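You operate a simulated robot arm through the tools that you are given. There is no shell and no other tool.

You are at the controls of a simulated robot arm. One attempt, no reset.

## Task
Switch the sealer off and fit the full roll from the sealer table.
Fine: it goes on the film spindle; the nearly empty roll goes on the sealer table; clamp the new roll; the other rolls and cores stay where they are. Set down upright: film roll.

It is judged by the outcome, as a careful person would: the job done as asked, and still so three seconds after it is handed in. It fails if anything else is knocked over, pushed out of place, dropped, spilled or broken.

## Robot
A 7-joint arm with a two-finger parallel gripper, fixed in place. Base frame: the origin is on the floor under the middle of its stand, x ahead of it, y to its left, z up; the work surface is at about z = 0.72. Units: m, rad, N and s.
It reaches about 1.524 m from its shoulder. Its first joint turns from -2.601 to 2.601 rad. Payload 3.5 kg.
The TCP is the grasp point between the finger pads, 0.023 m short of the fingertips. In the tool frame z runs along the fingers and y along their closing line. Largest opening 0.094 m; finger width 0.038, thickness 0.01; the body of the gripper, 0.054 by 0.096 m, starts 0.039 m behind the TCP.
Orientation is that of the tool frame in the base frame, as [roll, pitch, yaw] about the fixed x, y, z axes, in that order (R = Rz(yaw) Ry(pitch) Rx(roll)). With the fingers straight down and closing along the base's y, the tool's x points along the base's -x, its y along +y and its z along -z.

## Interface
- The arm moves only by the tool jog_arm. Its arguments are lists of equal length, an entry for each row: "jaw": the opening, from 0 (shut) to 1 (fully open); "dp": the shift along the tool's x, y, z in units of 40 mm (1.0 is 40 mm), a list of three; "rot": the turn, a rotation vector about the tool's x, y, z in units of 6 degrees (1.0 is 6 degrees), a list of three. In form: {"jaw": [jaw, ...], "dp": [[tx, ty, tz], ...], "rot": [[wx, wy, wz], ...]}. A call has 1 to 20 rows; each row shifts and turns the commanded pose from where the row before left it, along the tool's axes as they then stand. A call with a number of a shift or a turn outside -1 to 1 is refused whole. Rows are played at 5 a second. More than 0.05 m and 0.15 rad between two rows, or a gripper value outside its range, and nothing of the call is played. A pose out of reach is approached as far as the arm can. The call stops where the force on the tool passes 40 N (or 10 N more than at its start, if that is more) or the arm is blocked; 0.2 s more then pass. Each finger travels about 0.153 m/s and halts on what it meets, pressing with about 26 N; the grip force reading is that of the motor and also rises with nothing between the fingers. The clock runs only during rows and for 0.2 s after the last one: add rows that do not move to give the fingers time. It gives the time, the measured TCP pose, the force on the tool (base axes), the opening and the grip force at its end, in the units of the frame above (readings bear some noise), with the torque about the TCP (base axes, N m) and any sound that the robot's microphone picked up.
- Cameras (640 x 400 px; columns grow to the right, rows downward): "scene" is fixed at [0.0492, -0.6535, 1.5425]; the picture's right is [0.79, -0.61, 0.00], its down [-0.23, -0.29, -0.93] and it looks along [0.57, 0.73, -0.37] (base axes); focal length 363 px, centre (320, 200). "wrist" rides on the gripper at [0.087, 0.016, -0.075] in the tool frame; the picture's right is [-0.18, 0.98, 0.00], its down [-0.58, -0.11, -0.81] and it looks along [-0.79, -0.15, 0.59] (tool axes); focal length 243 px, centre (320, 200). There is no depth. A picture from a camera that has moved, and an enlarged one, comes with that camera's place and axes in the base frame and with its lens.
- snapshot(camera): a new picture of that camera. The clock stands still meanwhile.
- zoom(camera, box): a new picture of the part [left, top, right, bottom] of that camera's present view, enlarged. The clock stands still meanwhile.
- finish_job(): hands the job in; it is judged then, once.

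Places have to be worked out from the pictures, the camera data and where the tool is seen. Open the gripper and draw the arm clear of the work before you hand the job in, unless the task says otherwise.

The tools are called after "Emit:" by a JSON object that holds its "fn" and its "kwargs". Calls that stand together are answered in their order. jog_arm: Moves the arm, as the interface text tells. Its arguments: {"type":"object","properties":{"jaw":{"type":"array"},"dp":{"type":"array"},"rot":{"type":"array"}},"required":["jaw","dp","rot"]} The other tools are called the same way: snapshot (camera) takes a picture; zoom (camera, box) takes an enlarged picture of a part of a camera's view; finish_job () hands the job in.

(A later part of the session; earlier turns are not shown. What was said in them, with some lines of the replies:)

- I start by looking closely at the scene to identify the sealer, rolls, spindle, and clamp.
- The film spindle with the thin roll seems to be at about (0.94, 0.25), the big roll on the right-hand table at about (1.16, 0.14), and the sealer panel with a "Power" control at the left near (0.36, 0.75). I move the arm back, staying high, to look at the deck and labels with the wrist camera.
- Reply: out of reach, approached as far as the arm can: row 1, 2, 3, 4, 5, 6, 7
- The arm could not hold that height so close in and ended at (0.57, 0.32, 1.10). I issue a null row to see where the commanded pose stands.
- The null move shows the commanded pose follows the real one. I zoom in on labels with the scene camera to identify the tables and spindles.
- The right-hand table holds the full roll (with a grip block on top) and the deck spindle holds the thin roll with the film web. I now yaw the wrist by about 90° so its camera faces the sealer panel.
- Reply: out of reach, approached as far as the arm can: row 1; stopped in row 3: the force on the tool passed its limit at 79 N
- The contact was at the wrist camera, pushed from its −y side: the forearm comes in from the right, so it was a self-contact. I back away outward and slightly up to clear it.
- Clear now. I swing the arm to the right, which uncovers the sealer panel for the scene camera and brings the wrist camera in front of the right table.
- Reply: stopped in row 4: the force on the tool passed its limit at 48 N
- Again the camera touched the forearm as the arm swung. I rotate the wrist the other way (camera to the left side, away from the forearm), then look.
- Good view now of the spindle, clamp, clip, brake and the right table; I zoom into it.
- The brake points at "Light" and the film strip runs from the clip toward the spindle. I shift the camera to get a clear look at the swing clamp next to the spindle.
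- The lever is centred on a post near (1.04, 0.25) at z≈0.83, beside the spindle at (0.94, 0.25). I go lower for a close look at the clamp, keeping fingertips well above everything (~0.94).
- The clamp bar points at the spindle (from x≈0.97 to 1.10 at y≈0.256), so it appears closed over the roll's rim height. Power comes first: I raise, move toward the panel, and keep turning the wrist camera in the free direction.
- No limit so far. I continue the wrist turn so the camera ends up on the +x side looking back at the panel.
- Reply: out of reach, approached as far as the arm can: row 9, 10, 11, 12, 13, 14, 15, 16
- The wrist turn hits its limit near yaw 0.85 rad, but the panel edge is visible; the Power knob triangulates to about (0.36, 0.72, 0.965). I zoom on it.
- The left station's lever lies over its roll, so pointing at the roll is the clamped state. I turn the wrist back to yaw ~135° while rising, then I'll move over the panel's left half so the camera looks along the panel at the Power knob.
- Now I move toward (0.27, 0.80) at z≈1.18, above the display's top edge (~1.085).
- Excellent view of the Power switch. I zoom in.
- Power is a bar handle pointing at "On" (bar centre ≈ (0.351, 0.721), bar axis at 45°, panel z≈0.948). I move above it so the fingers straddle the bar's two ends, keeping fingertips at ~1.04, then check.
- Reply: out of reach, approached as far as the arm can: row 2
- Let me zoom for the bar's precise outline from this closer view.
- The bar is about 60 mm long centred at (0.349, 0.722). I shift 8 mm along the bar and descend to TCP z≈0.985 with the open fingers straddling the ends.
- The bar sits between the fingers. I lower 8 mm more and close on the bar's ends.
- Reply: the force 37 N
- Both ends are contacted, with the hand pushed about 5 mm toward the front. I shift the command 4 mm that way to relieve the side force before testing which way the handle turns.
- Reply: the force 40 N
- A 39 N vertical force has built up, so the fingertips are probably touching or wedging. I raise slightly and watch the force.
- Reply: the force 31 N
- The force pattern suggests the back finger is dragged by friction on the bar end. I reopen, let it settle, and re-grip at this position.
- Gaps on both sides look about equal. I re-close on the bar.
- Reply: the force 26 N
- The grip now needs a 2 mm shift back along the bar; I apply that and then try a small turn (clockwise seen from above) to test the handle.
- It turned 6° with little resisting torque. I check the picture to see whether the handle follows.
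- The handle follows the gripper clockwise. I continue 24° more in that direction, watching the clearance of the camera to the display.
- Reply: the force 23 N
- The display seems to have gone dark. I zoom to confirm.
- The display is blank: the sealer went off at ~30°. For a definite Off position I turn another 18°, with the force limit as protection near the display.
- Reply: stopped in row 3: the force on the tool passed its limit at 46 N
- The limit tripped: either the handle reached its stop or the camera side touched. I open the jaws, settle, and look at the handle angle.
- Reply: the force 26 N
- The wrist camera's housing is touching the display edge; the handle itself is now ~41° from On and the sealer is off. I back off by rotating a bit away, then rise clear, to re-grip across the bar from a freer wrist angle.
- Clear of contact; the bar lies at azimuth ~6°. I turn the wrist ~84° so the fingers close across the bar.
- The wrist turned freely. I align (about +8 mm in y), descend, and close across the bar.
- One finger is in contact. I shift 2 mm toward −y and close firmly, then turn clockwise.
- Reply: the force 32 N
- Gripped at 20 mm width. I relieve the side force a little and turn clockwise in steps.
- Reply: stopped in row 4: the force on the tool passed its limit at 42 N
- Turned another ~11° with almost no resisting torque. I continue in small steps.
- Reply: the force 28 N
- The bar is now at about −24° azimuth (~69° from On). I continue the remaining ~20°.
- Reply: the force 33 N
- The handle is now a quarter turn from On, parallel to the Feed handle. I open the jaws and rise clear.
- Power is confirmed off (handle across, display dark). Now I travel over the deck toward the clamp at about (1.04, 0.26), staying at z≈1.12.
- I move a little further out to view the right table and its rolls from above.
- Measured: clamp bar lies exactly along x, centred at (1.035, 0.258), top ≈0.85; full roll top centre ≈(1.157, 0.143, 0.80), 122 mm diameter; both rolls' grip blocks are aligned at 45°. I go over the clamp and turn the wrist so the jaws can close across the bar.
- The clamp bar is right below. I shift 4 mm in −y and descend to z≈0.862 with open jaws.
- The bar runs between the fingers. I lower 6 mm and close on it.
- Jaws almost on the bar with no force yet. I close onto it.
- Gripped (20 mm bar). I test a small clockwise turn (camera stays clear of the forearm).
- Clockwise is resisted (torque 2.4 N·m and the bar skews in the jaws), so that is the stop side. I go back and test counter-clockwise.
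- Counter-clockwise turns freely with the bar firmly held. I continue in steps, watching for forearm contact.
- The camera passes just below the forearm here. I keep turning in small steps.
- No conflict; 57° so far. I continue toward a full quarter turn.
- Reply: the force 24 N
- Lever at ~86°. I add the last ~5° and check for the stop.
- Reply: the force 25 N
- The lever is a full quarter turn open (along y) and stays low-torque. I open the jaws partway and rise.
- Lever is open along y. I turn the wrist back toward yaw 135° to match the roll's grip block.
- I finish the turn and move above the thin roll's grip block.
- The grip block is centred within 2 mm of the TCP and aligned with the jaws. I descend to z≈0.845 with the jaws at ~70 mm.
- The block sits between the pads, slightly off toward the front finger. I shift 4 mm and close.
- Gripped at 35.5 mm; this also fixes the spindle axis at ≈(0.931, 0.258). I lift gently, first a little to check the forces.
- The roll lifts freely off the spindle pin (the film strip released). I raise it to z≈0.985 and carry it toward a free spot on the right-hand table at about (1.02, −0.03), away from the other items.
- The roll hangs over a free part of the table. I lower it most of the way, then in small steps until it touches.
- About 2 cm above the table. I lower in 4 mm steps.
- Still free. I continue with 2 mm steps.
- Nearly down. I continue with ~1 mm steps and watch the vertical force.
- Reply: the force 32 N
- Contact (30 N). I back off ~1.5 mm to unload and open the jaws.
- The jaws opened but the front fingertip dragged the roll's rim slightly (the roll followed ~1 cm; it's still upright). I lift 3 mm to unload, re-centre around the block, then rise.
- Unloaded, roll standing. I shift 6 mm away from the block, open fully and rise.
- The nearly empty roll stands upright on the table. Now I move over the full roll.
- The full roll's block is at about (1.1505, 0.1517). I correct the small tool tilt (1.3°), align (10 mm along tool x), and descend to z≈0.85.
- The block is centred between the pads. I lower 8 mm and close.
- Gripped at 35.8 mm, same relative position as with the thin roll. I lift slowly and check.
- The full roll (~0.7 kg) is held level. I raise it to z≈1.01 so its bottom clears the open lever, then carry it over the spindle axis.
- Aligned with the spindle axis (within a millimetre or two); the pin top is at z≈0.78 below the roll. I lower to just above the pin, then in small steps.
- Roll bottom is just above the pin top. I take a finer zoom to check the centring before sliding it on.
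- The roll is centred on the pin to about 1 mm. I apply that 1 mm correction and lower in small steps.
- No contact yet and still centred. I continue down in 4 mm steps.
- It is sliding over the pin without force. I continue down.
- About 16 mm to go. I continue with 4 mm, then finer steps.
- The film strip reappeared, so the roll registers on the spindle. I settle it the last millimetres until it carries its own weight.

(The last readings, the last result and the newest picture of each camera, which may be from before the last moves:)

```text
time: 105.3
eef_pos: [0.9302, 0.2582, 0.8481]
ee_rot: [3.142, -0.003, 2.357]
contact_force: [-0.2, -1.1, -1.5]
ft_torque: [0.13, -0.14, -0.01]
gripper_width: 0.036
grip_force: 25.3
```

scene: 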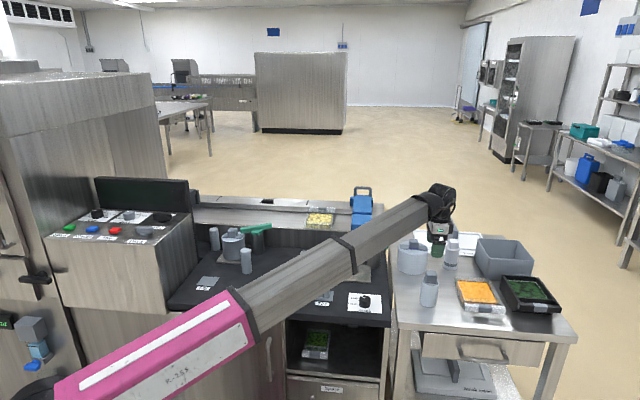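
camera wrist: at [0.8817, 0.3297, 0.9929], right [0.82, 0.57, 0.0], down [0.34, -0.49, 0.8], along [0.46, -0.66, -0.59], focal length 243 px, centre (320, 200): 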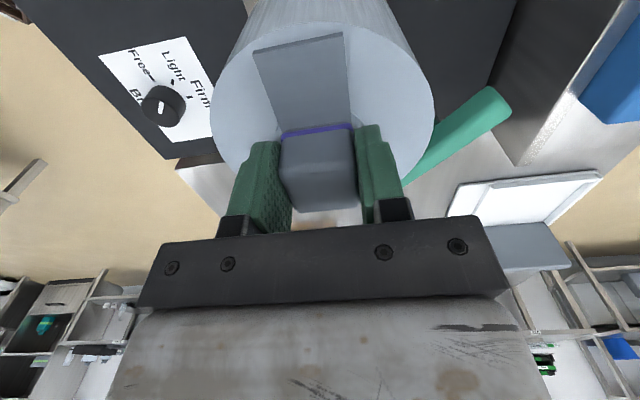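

Nearly fully supported. One more millimetre, then I open the jaws.

Emit:
{"fn": "jog_arm", "kwargs": {"jaw": [0.2, 0.2, 0.35, 0.5, 0.65, 0.7, 0.7], "dp": [[0, 0, 0.03], [0, 0, 0], [0, 0, 0], [0, 0, 0], [0, 0, 0], [0, 0, 0], [0, 0, 0]], "rot": [[0, 0, 0], [0, 0, 0], [0, 0, 0], [0, 0, 0], [0, 0, 0], [0, 0, 0], [0, 0, 0]]}}

Emit:
{"fn": "snapshot", "kwargs": {"camera": "wrist"}}

Emit:
{"fn": "zoom", "kwargs": {"camera": "scene", "box": [314, 220, 410, 280]}}

```text
time: 106.9
eef_pos: [0.9299, 0.2585, 0.8464]
ee_rot: [-3.14, -0.003, 2.361]
contact_force: [-0.1, -0.8, 0.1]
ft_torque: [-0.04, 0.01, -0.03]
gripper_width: 0.0658
grip_force: 0.0
```

```text
taken
camera wrist: at [0.88, 0.33, 0.9223], right [0.82, 0.57, 0.0], down [0.34, -0.49, 0.8], along [0.46, -0.66, -0.59], focal length 243 px, centre (320, 200)
```

wrist: 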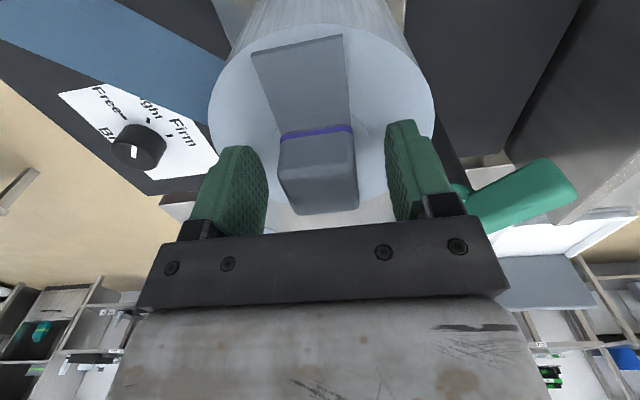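

```text
6.67 times, centred on (362, 250) of scene
camera zoom: at [0.0492, -0.6535, 1.5425], right [0.79, -0.61, 0.0], down [-0.23, -0.29, -0.93], along [0.57, 0.73, -0.37], focal length 2421 px, centre (40, -133)
```

zoom: 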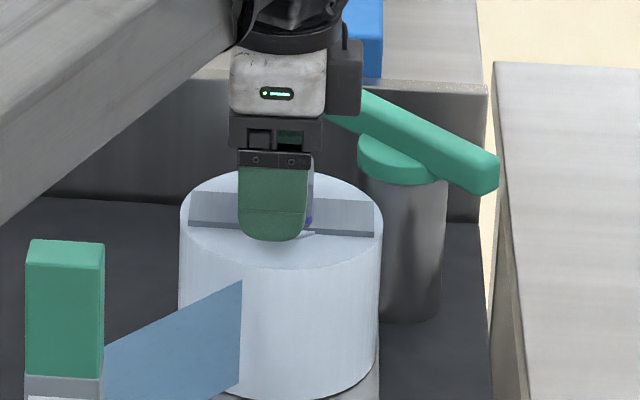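

The roll is seated and the jaws are clear of the block. I rise and move above the clamp post.

Emit:
{"fn": "jog_arm", "kwargs": {"jaw": [0.75, 0.75, 0.75, 0.75, 0.75, 0.75, 0.75, 0.75], "dp": [[0, 0, -0.5], [0, 0, -0.9], [0, 0, -0.9], [0, 0, -0.9], [-0.655, 0.6, -0.2], [-0.655, 0.6, 0], [-0.655, 0.6, 0], [0, 0, 0]], "rot": [[0, 0, 0], [0, 0, 0], [0, 0, 0], [0, 0, 0], [0, 0, 0], [0, 0, 0], [0, 0, 0], [0, 0, 0]]}}

Emit:
{"fn": "snapshot", "kwargs": {"camera": "scene"}}

Emit:
{"fn": "zoom", "kwargs": {"camera": "scene", "box": [290, 220, 450, 320]}}

```text
time: 108.7
eef_pos: [1.0352, 0.2567, 0.9832]
ee_rot: [-3.14, -0.003, 2.359]
contact_force: [0.5, -0.1, -0.3]
ft_torque: [-0.01, 0.0, 0.01]
gripper_width: 0.0705
grip_force: 0.0
```

```text
taken
```

scene: 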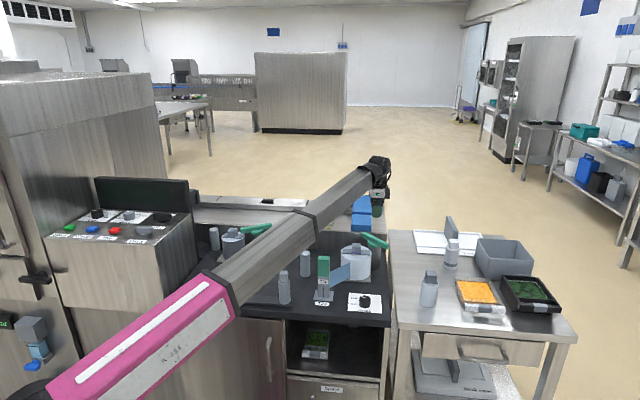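

```text
4.00 times, centred on (370, 270) of scene
camera zoom: at [0.0492, -0.6535, 1.5425], right [0.79, -0.61, 0.0], down [-0.23, -0.29, -0.93], along [0.57, 0.73, -0.37], focal length 1453 px, centre (120, -80)
```

zoom: 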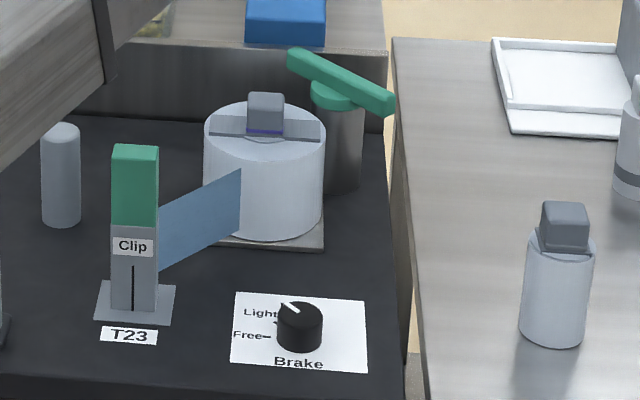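

The new roll sits on the spindle and the old one stands on the table. I now turn the wrist round to match the open lever.

Emit:
{"fn": "jog_arm", "kwargs": {"jaw": [0.75, 0.75, 0.75, 0.75, 0.75, 0.75, 0.75, 0.75, 0.75, 0.75, 0.75, 0.75, 0.75, 0.75, 0.75, 0.75, 0.75, 0.75, 0.75, 0.75], "dp": [[0, 0, 0], [0, 0, 0], [0, 0, 0], [0, 0, 0], [0, 0, 0], [0, 0, 0], [0, 0, 0], [0, 0, 0], [0, 0, 0], [0, 0, 0], [0, 0, 0], [0, 0, 0], [0, 0, 0], [0, 0, 0], [0, 0, 0], [0, 0, 0], [0, 0, 0], [0, 0, 0], [0, 0, 0], [0, 0, 0]], "rot": [[0, 0, -1], [0, 0, -1], [0, 0, -1], [0, 0, -1], [0, 0, -1], [0, 0, -1], [0, 0, -1], [0, 0, -1], [0, 0, -1], [0, 0, -1], [0, 0, -1], [0, 0, -1], [0, 0, -1], [0, 0, -1], [0, 0, -1], [0, 0, -1], [0, 0, -1], [0, 0, -1], [0, 0, -1], [0, 0, -1]]}}

Emit:
{"fn": "jog_arm", "kwargs": {"jaw": [0.75, 0.75, 0.75, 0.75], "dp": [[0, 0, 0], [0, 0, 0], [0, 0, 0], [0, 0, 0]], "rot": [[0, 0, -0.9], [0, 0, -0.9], [0, 0, -0.7], [0, 0, 0]]}}

Emit:
{"fn": "snapshot", "kwargs": {"camera": "wrist"}}

```text
time: 112.9
eef_pos: [1.0362, 0.255, 0.9821]
ee_rot: [3.138, 0.001, -1.827]
contact_force: [0.3, 0.1, -0.7]
ft_torque: [0.0, 0.03, -0.01]
gripper_width: 0.0704
grip_force: 0.1
```

```text
time: 113.9
eef_pos: [1.0359, 0.2536, 0.9835]
ee_rot: [3.138, 0.003, -1.567]
contact_force: [-0.8, 0.3, 0.4]
ft_torque: [-0.01, 0.04, -0.01]
gripper_width: 0.0705
grip_force: 0.1
```

```text
taken
camera wrist: at [1.0205, 0.1663, 1.0576], right [-0.98, 0.18, 0.0], down [0.11, 0.58, 0.81], along [0.14, 0.79, -0.59], focal length 243 px, centre (320, 200)
```

wrist: 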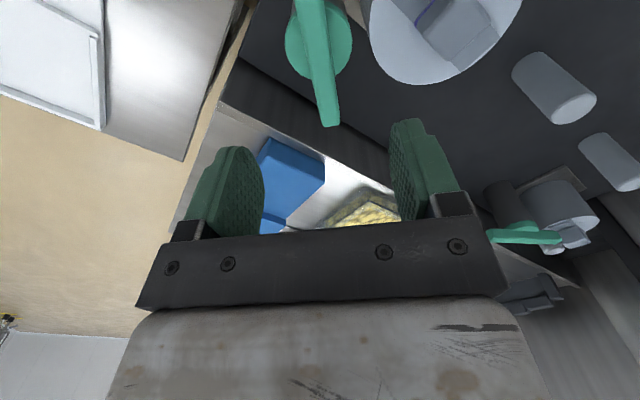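

The lever is directly below, along y at x≈1.0365. I narrow the jaws to ~47 mm, descend to z≈0.856 and close on it.

Emit:
{"fn": "jog_arm", "kwargs": {"jaw": [0.5, 0.5, 0.5, 0.5, 0.5, 0.5], "dp": [[0, 0, 0.6], [0, 0, 0.9], [0, 0, 0.8], [0, 0, 0.5], [0, 0, 0.38], [0, 0, 0]], "rot": [[0, 0, 0], [0, 0, 0], [0, 0, 0], [0, 0, 0], [0, 0, 0], [0, 0, 0]]}}

Emit:
{"fn": "snapshot", "kwargs": {"camera": "wrist"}}

```text
time: 115.3
eef_pos: [1.0353, 0.2528, 0.856]
ee_rot: [3.137, 0.002, -1.568]
contact_force: [-0.2, 0.0, -0.1]
ft_torque: [0.0, 0.01, 0.02]
gripper_width: 0.0471
grip_force: 0.0
```

```text
taken
camera wrist: at [1.019, 0.166, 0.9305], right [-0.98, 0.18, 0.0], down [0.11, 0.58, 0.81], along [0.14, 0.79, -0.59], focal length 243 px, centre (320, 200)
```

wrist: 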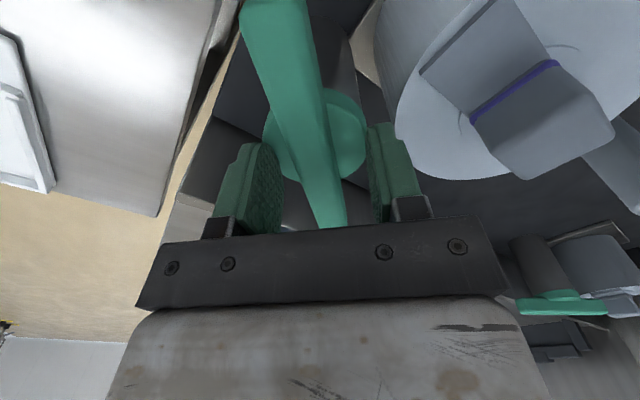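

The bar lies between the pads. I close on it.

Emit:
{"fn": "jog_arm", "kwargs": {"jaw": [0.3, 0.15, 0.1, 0.1], "dp": [[0, 0, 0], [0, 0, 0], [0, 0, 0], [0, 0, 0]], "rot": [[0, 0, 0], [0, 0, 0], [0, 0, 0], [0, 0, 0]]}}

```text
time: 116.3
eef_pos: [1.0374, 0.2542, 0.8561]
ee_rot: [3.142, 0.001, -1.57]
contact_force: [28.9, 0.5, 3.1]
ft_torque: [-0.44, -0.18, -0.04]
gripper_width: 0.0199
grip_force: 45.3
```

Gripped; I shift 2.5 mm to relieve the side force and start turning the lever clockwise back toward the roll.

Emit:
{"fn": "jog_arm", "kwargs": {"jaw": [0.1, 0.1, 0.1, 0.1, 0.1, 0.1], "dp": [[0, -0.06, 0], [0, 0, 0], [0, 0, 0], [0, 0, 0], [0, 0, 0], [0, 0, 0]], "rot": [[0, 0, 0], [0, 0, 0.8], [0, 0, 0.8], [0, 0, 0.8], [0, 0, 0.8], [0, 0, 0]]}}

Emit:
{"fn": "zoom", "kwargs": {"camera": "scene", "box": [310, 180, 438, 260]}}

```text
time: 117.7
eef_pos: [1.0362, 0.2544, 0.8562]
ee_rot: [3.139, 0.0, -1.903]
contact_force: [0.0, -10.3, 7.9]
ft_torque: [1.12, -0.75, 0.0]
gripper_width: 0.0202
grip_force: 45.2
```

```text
5.00 times, centred on (374, 220) of scene
camera zoom: at [0.0492, -0.6535, 1.5425], right [0.79, -0.61, 0.0], down [-0.23, -0.29, -0.93], along [0.57, 0.73, -0.37], focal length 1816 px, centre (50, 100)
```

zoom: 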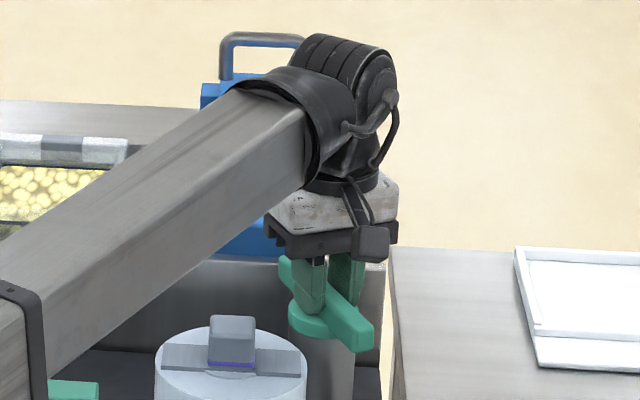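

Turning well (19°). I continue clockwise, watching for contact between lever and roll.

Emit:
{"fn": "jog_arm", "kwargs": {"jaw": [0.1, 0.1, 0.1, 0.1, 0.1, 0.1, 0.1], "dp": [[0, 0, 0], [0, 0, 0], [0, 0, 0], [0, 0, 0], [0, 0, 0], [0, 0, 0], [0, 0, 0]], "rot": [[0, 0, 0.8], [0, 0, 0.8], [0, 0, 0.8], [0, 0, 0.8], [0, 0, 0.8], [0, 0, 0.8], [0, 0, 0]]}}

Emit:
{"fn": "zoom", "kwargs": {"camera": "scene", "box": [310, 180, 438, 260]}}

```text
time: 119.3
eef_pos: [1.0354, 0.2538, 0.8556]
ee_rot: [3.136, -0.004, -2.407]
contact_force: [-31.9, -8.0, -10.8]
ft_torque: [0.23, -0.68, 0.02]
gripper_width: 0.0201
grip_force: 45.2
```

```text
5.00 times, centred on (374, 220) of scene
camera zoom: at [0.0492, -0.6535, 1.5425], right [0.79, -0.61, 0.0], down [-0.23, -0.29, -0.93], along [0.57, 0.73, -0.37], focal length 1816 px, centre (50, 100)
```

zoom: 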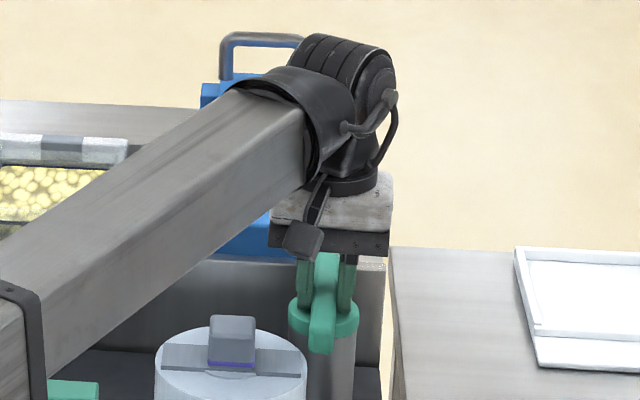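

Side force from a small offset; I shift 2.5 mm with it and continue turning.

Emit:
{"fn": "jog_arm", "kwargs": {"jaw": [0.1, 0.1, 0.1, 0.1, 0.1, 0.1], "dp": [[0.06, 0.03, 0], [0, 0, 0], [0, 0, 0], [0, 0, 0], [0, 0, 0], [0, 0, 0]], "rot": [[0, 0, 0], [0, 0, 0.7], [0, 0, 0.7], [0, 0, 0.7], [0, 0, 0.7], [0, 0, 0]]}}

Emit:
{"fn": "snapshot", "kwargs": {"camera": "wrist"}}

Emit:
{"fn": "zoom", "kwargs": {"camera": "scene", "box": [310, 180, 438, 260]}}

```text
time: 120.7
eef_pos: [1.0341, 0.2543, 0.8561]
ee_rot: [3.136, -0.004, -2.699]
contact_force: [-12.0, 5.0, -10.2]
ft_torque: [-0.65, 1.36, 0.03]
gripper_width: 0.0202
grip_force: 45.0
```

```text
taken
camera wrist: at [0.9508, 0.2313, 0.9309], right [-0.25, 0.97, 0.0], down [0.58, 0.15, 0.8], along [0.78, 0.21, -0.59], focal length 243 px, centre (320, 200)
```

wrist: 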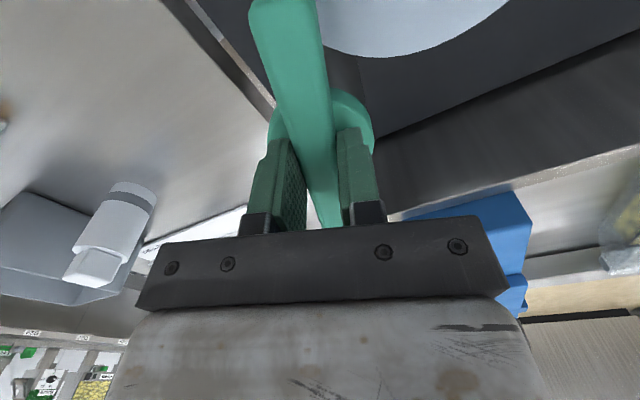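

```text
5.00 times, centred on (374, 220) of scene
camera zoom: at [0.0492, -0.6535, 1.5425], right [0.79, -0.61, 0.0], down [-0.23, -0.29, -0.93], along [0.57, 0.73, -0.37], focal length 1816 px, centre (50, 100)
```

zoom: 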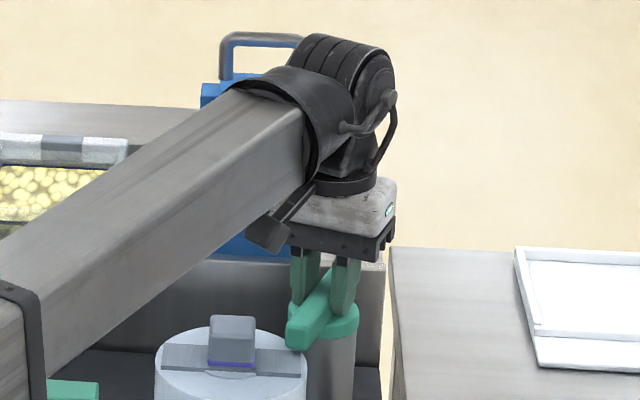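

The lever end is starting to swing over the roll's rim without trouble. I complete the remaining ~25°.

Emit:
{"fn": "jog_arm", "kwargs": {"jaw": [0.1, 0.1, 0.1, 0.1, 0.1], "dp": [[0, 0, 0], [0, 0, 0], [0, 0, 0], [0, 0, 0], [0, 0, 0]], "rot": [[0, 0, 0.7], [0, 0, 0.7], [0, 0, 0.7], [0, 0, 0.7], [0, 0, 0]]}}

Emit:
{"fn": "zoom", "kwargs": {"camera": "scene", "box": [310, 190, 438, 270]}}

```text
time: 121.9
eef_pos: [1.0357, 0.2556, 0.857]
ee_rot: [3.137, -0.001, -2.991]
contact_force: [-8.3, 17.2, 0.3]
ft_torque: [0.01, 0.91, -0.02]
gripper_width: 0.02
grip_force: 45.2
```

```text
5.00 times, centred on (374, 230) of scene
camera zoom: at [0.0492, -0.6535, 1.5425], right [0.79, -0.61, 0.0], down [-0.23, -0.29, -0.93], along [0.57, 0.73, -0.37], focal length 1816 px, centre (50, 50)
```

zoom: 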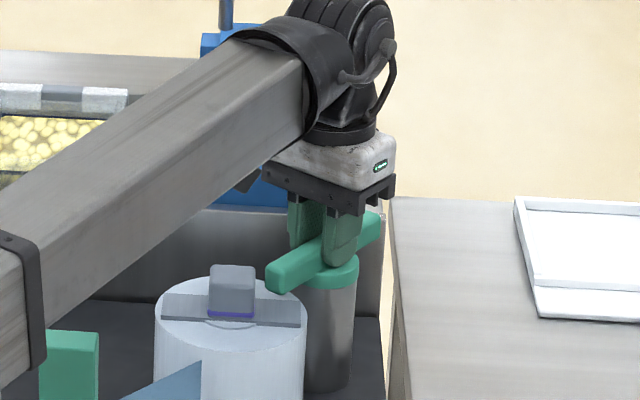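

About 9° left to the original clamped position. I finish it.

Emit:
{"fn": "jog_arm", "kwargs": {"jaw": [0.1, 0.1, 0.1, 0.1], "dp": [[0, 0.03, 0], [0, 0, 0], [0, 0, 0], [0, 0, 0]], "rot": [[0, 0, 0.5], [0, 0, 0.5], [0, 0, 0.5], [0, 0, 0]]}}

Emit:
{"fn": "snapshot", "kwargs": {"camera": "wrist"}}

```text
time: 122.9
eef_pos: [1.0354, 0.2552, 0.8572]
ee_rot: [3.14, -0.004, 3.135]
contact_force: [-3.3, 15.2, 10.2]
ft_torque: [0.06, 0.31, 1.56]
gripper_width: 0.02
grip_force: 45.0
```

```text
taken
camera wrist: at [0.9491, 0.2711, 0.9307], right [0.19, 0.98, 0.0], down [0.58, -0.11, 0.81], along [0.79, -0.15, -0.59], focal length 243 px, centre (320, 200)
```

wrist: 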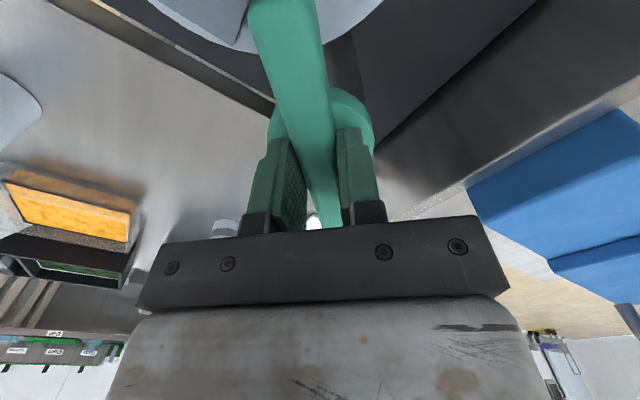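

The torque rise (1.6 N·m) shows the lever is at its clamped stop, the same angle as originally found. I release and rise straight up.

Emit:
{"fn": "jog_arm", "kwargs": {"jaw": [0.25, 0.45, 0.5, 0.5, 0.5, 0.5, 0.5], "dp": [[0, 0, 0], [0, 0, 0], [0, 0, -0.5], [0, 0, -0.9], [0, 0, -0.9], [0, 0, -0.9], [0, 0, 0]], "rot": [[0, 0, 0], [0, 0, 0], [0, 0, 0], [0, 0, 0], [0, 0, 0], [0, 0, 0], [0, 0, 0]]}}

Emit:
{"fn": "snapshot", "kwargs": {"camera": "wrist"}}

Emit:
{"fn": "zoom", "kwargs": {"camera": "scene", "box": [310, 210, 438, 290]}}

```text
time: 124.5
eef_pos: [1.0354, 0.2532, 0.9847]
ee_rot: [3.14, -0.004, 3.135]
contact_force: [0.2, -0.2, 0.4]
ft_torque: [-0.01, -0.01, -0.01]
gripper_width: 0.0471
grip_force: 0.0
```

```text
taken
camera wrist: at [0.949, 0.2696, 1.0589], right [0.19, 0.98, 0.0], down [0.58, -0.11, 0.8], along [0.79, -0.15, -0.59], focal length 243 px, centre (320, 200)
```

wrist: 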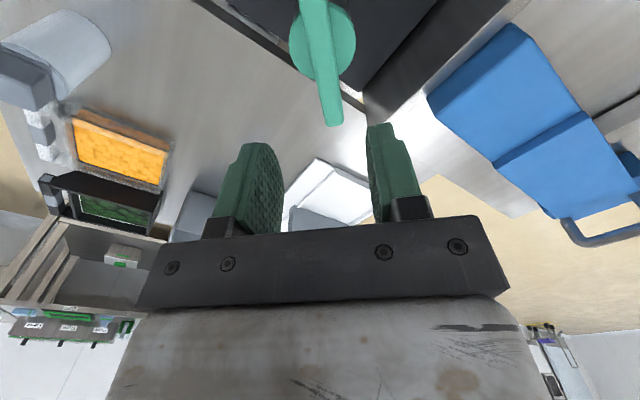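

```text
5.00 times, centred on (374, 250) of scene
camera zoom: at [0.0492, -0.6535, 1.5425], right [0.79, -0.61, 0.0], down [-0.23, -0.29, -0.93], along [0.57, 0.73, -0.37], focal length 1816 px, centre (50, -50)
```

zoom: 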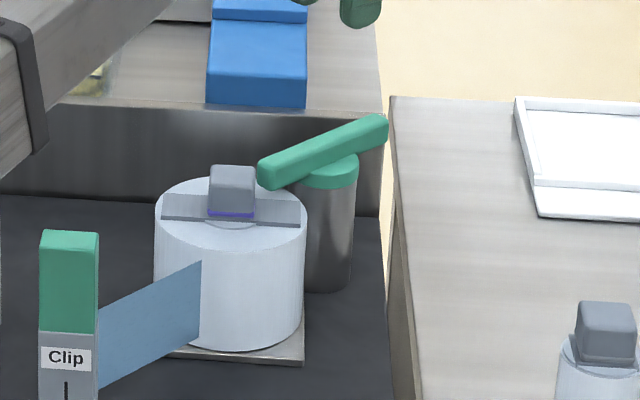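

The lever lies over the new roll's rim: clamped. I turn the wrist slightly for clearance, rise and draw the arm back from the work.

Emit:
{"fn": "jog_arm", "kwargs": {"jaw": [0.7, 1, 1, 1, 1, 1, 1, 1, 1, 1, 1, 1], "dp": [[0, 0, 0], [0, 0, 0], [0, 0, 0], [0, 0, 0], [0, 0, 0], [0, 0, 0], [0, 0, 0], [0, 0, -0.8], [0, 0, -0.8], [0, 0, -0.8], [0, 0, -0.8], [0, 0, 0]], "rot": [[0, 0, 1], [0, 0, 1], [0, 0, 1], [0, 0, 1], [0, 0, 1], [0, 0, 1], [0, 0, 1], [0, 0, 0], [0, 0, 0], [0, 0, 0], [0, 0, 0], [0, 0, 0]]}}

Emit:
{"fn": "snapshot", "kwargs": {"camera": "wrist"}}

Emit:
{"fn": "snapshot", "kwargs": {"camera": "scene"}}

```text
time: 127.1
eef_pos: [1.0355, 0.2557, 1.1121]
ee_rot: [-3.139, -0.001, 2.401]
contact_force: [0.8, 0.3, 0.2]
ft_torque: [0.04, 0.0, 0.0]
gripper_width: 0.0938
grip_force: 0.0
```

```text
taken
camera wrist: at [0.9831, 0.3249, 1.1865], right [0.8, 0.6, 0.0], down [0.36, -0.47, 0.8], along [0.48, -0.64, -0.59], focal length 243 px, centre (320, 200)
```

wrist: 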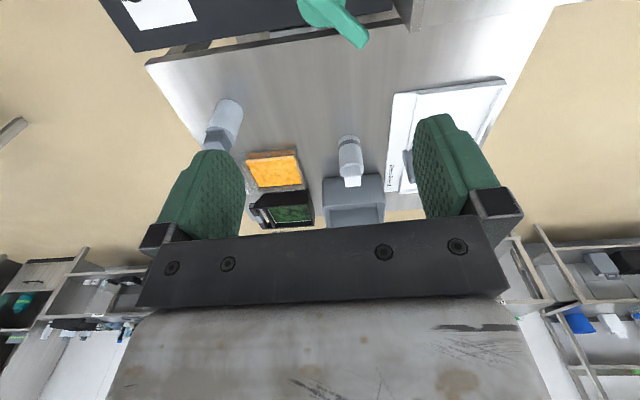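

```text
taken
```

scene: 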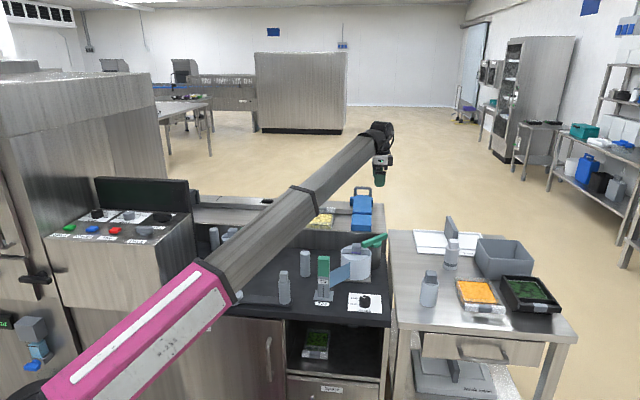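

All stands as it should. I retract to near the starting pose and verify with final views.

Emit:
{"fn": "jog_arm", "kwargs": {"jaw": [1, 1, 1, 1, 1, 1, 1, 1, 1], "dp": [[0.95, -0.05, -0.1], [0.95, -0.05, -0.1], [0.95, -0.05, -0.1], [0.95, -0.05, -0.1], [0.95, -0.05, -0.1], [0.95, -0.05, -0.1], [0.95, -0.05, -0.1], [0.95, -0.05, -0.1], [0, 0, 0]], "rot": [[0, 0, 0], [0, 0, 0], [0, 0, 0], [0, 0, 0], [0, 0, 0], [0, 0, 0], [0, 0, 0], [0, 0, 0], [0, 0, 0]]}}

Emit:
{"fn": "snapshot", "kwargs": {"camera": "wrist"}}

Emit:
{"fn": "snapshot", "kwargs": {"camera": "scene"}}

Emit:
{"fn": "zoom", "kwargs": {"camera": "wrist", "box": [220, 20, 428, 150]}}

Emit:
{"fn": "zoom", "kwargs": {"camera": "scene", "box": [180, 200, 400, 337]}}

Emit:
{"fn": "zoom", "kwargs": {"camera": "scene", "box": [380, 200, 580, 325]}}

Emit:
{"fn": "zoom", "kwargs": {"camera": "scene", "box": [50, 165, 210, 265]}}

```text
time: 129.1
eef_pos: [0.8018, 0.4478, 1.1463]
ee_rot: [3.141, -0.004, 2.402]
contact_force: [-0.1, 0.3, -0.3]
ft_torque: [0.02, 0.0, 0.0]
gripper_width: 0.0937
grip_force: 0.1
```

```text
taken
camera wrist: at [0.7483, 0.5173, 1.2207], right [0.8, 0.6, 0.0], down [0.36, -0.47, 0.8], along [0.48, -0.64, -0.59], focal length 243 px, centre (320, 200)
```

wrist: 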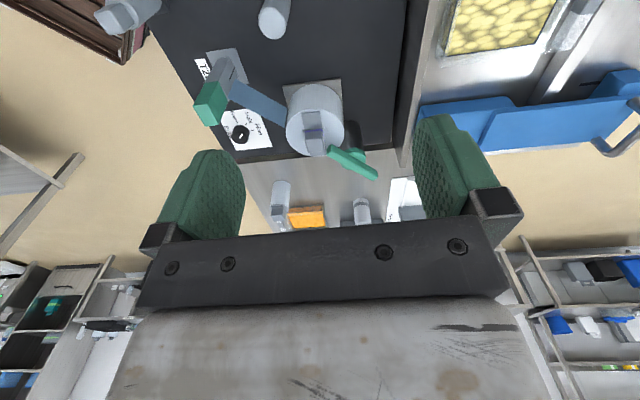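

```text
taken
```

scene: 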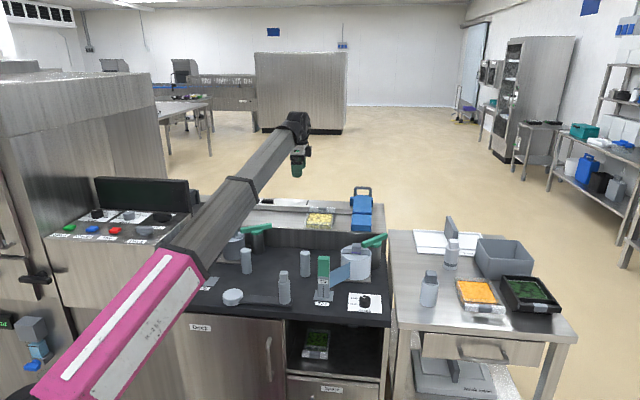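

```text
3.08 times, centred on (324, 85) of wrist
camera zoom: at [0.7483, 0.5173, 1.2207], right [0.8, 0.6, 0.0], down [0.36, -0.47, 0.8], along [0.48, -0.64, -0.59], focal length 746 px, centre (308, 554)
```

zoom: 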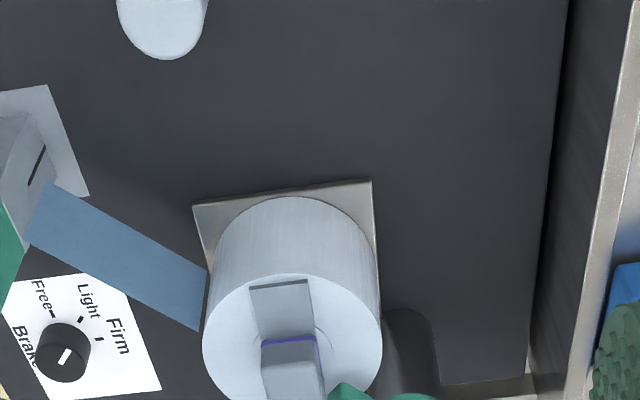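

```text
2.91 times, centred on (290, 268) of scene
camera zoom: at [0.0492, -0.6535, 1.5425], right [0.79, -0.61, 0.0], down [-0.23, -0.29, -0.93], along [0.57, 0.73, -0.37], focal length 1057 px, centre (407, 1)
```

zoom: 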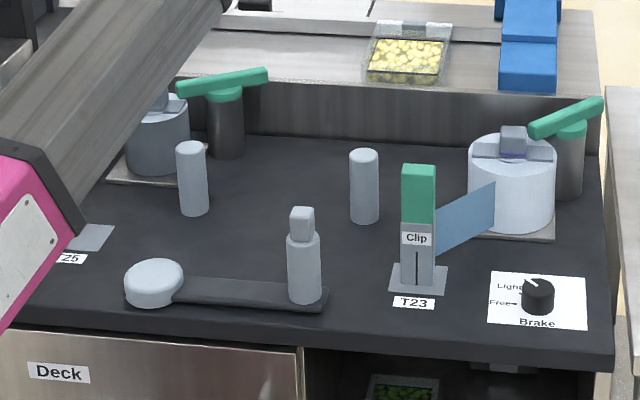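

```text
3.20 times, centred on (480, 262) of scene
camera zoom: at [0.0492, -0.6535, 1.5425], right [0.79, -0.61, 0.0], down [-0.23, -0.29, -0.93], along [0.57, 0.73, -0.37], focal length 1162 px, centre (-192, 0)
```

zoom: 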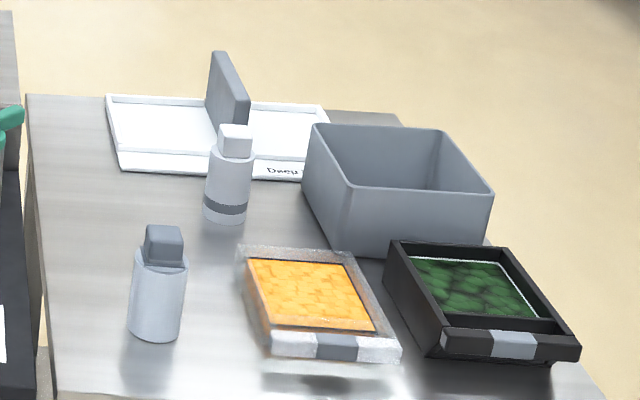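

```text
4.00 times, centred on (130, 215) of scene
camera zoom: at [0.0492, -0.6535, 1.5425], right [0.79, -0.61, 0.0], down [-0.23, -0.29, -0.93], along [0.57, 0.73, -0.37], focal length 1453 px, centre (1080, 140)
```

zoom: 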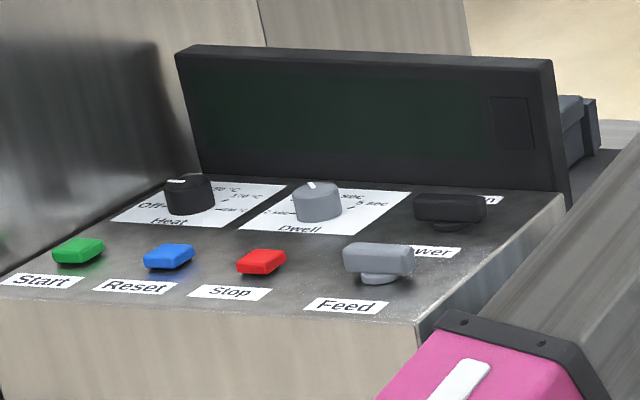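

Final checks: the display is dark with Power turned off. The full roll is on the film spindle under the closed clamp lever, and the nearly empty roll stands upright on the table. Everything else is where it was and the arm is clear with the gripper open, so I hand the job in.

Emit:
{"fn": "finish_job", "kwargs": {}}

```text
The job is handed in.
```

The sealer is off and the full roll is on the film spindle, clamped. I've handed the job in, but I have no verdict back yet.

- **Power:** I turned the Power handle a quarter turn from On, and the display is dark.
- **Full roll:** it sits on the film spindle, and its clamp lever is back at its stop over the rim.
- **Nearly empty roll:** it stands upright on the table the full roll came from. No label named the sealer table. I took it to be that one because it was the only table with a full roll on it.
- **Everything else:** in the final views, the other rolls, cores and trays were where they started, and the brake was still on Light.

- **Contacts:** the wrist camera touched the arm's own forearm twice early on, and it pressed on the edge of the sealer's display while I turned the Power handle. I saw no damage or shift.
- **Old roll:** it slid about 1 cm on the table when I let go, but stayed upright.
- **Film strip:** the piece between the clip and the spindle disappeared from view when I lifted the old roll. It came back when the new one was seated. I did not touch the clip.
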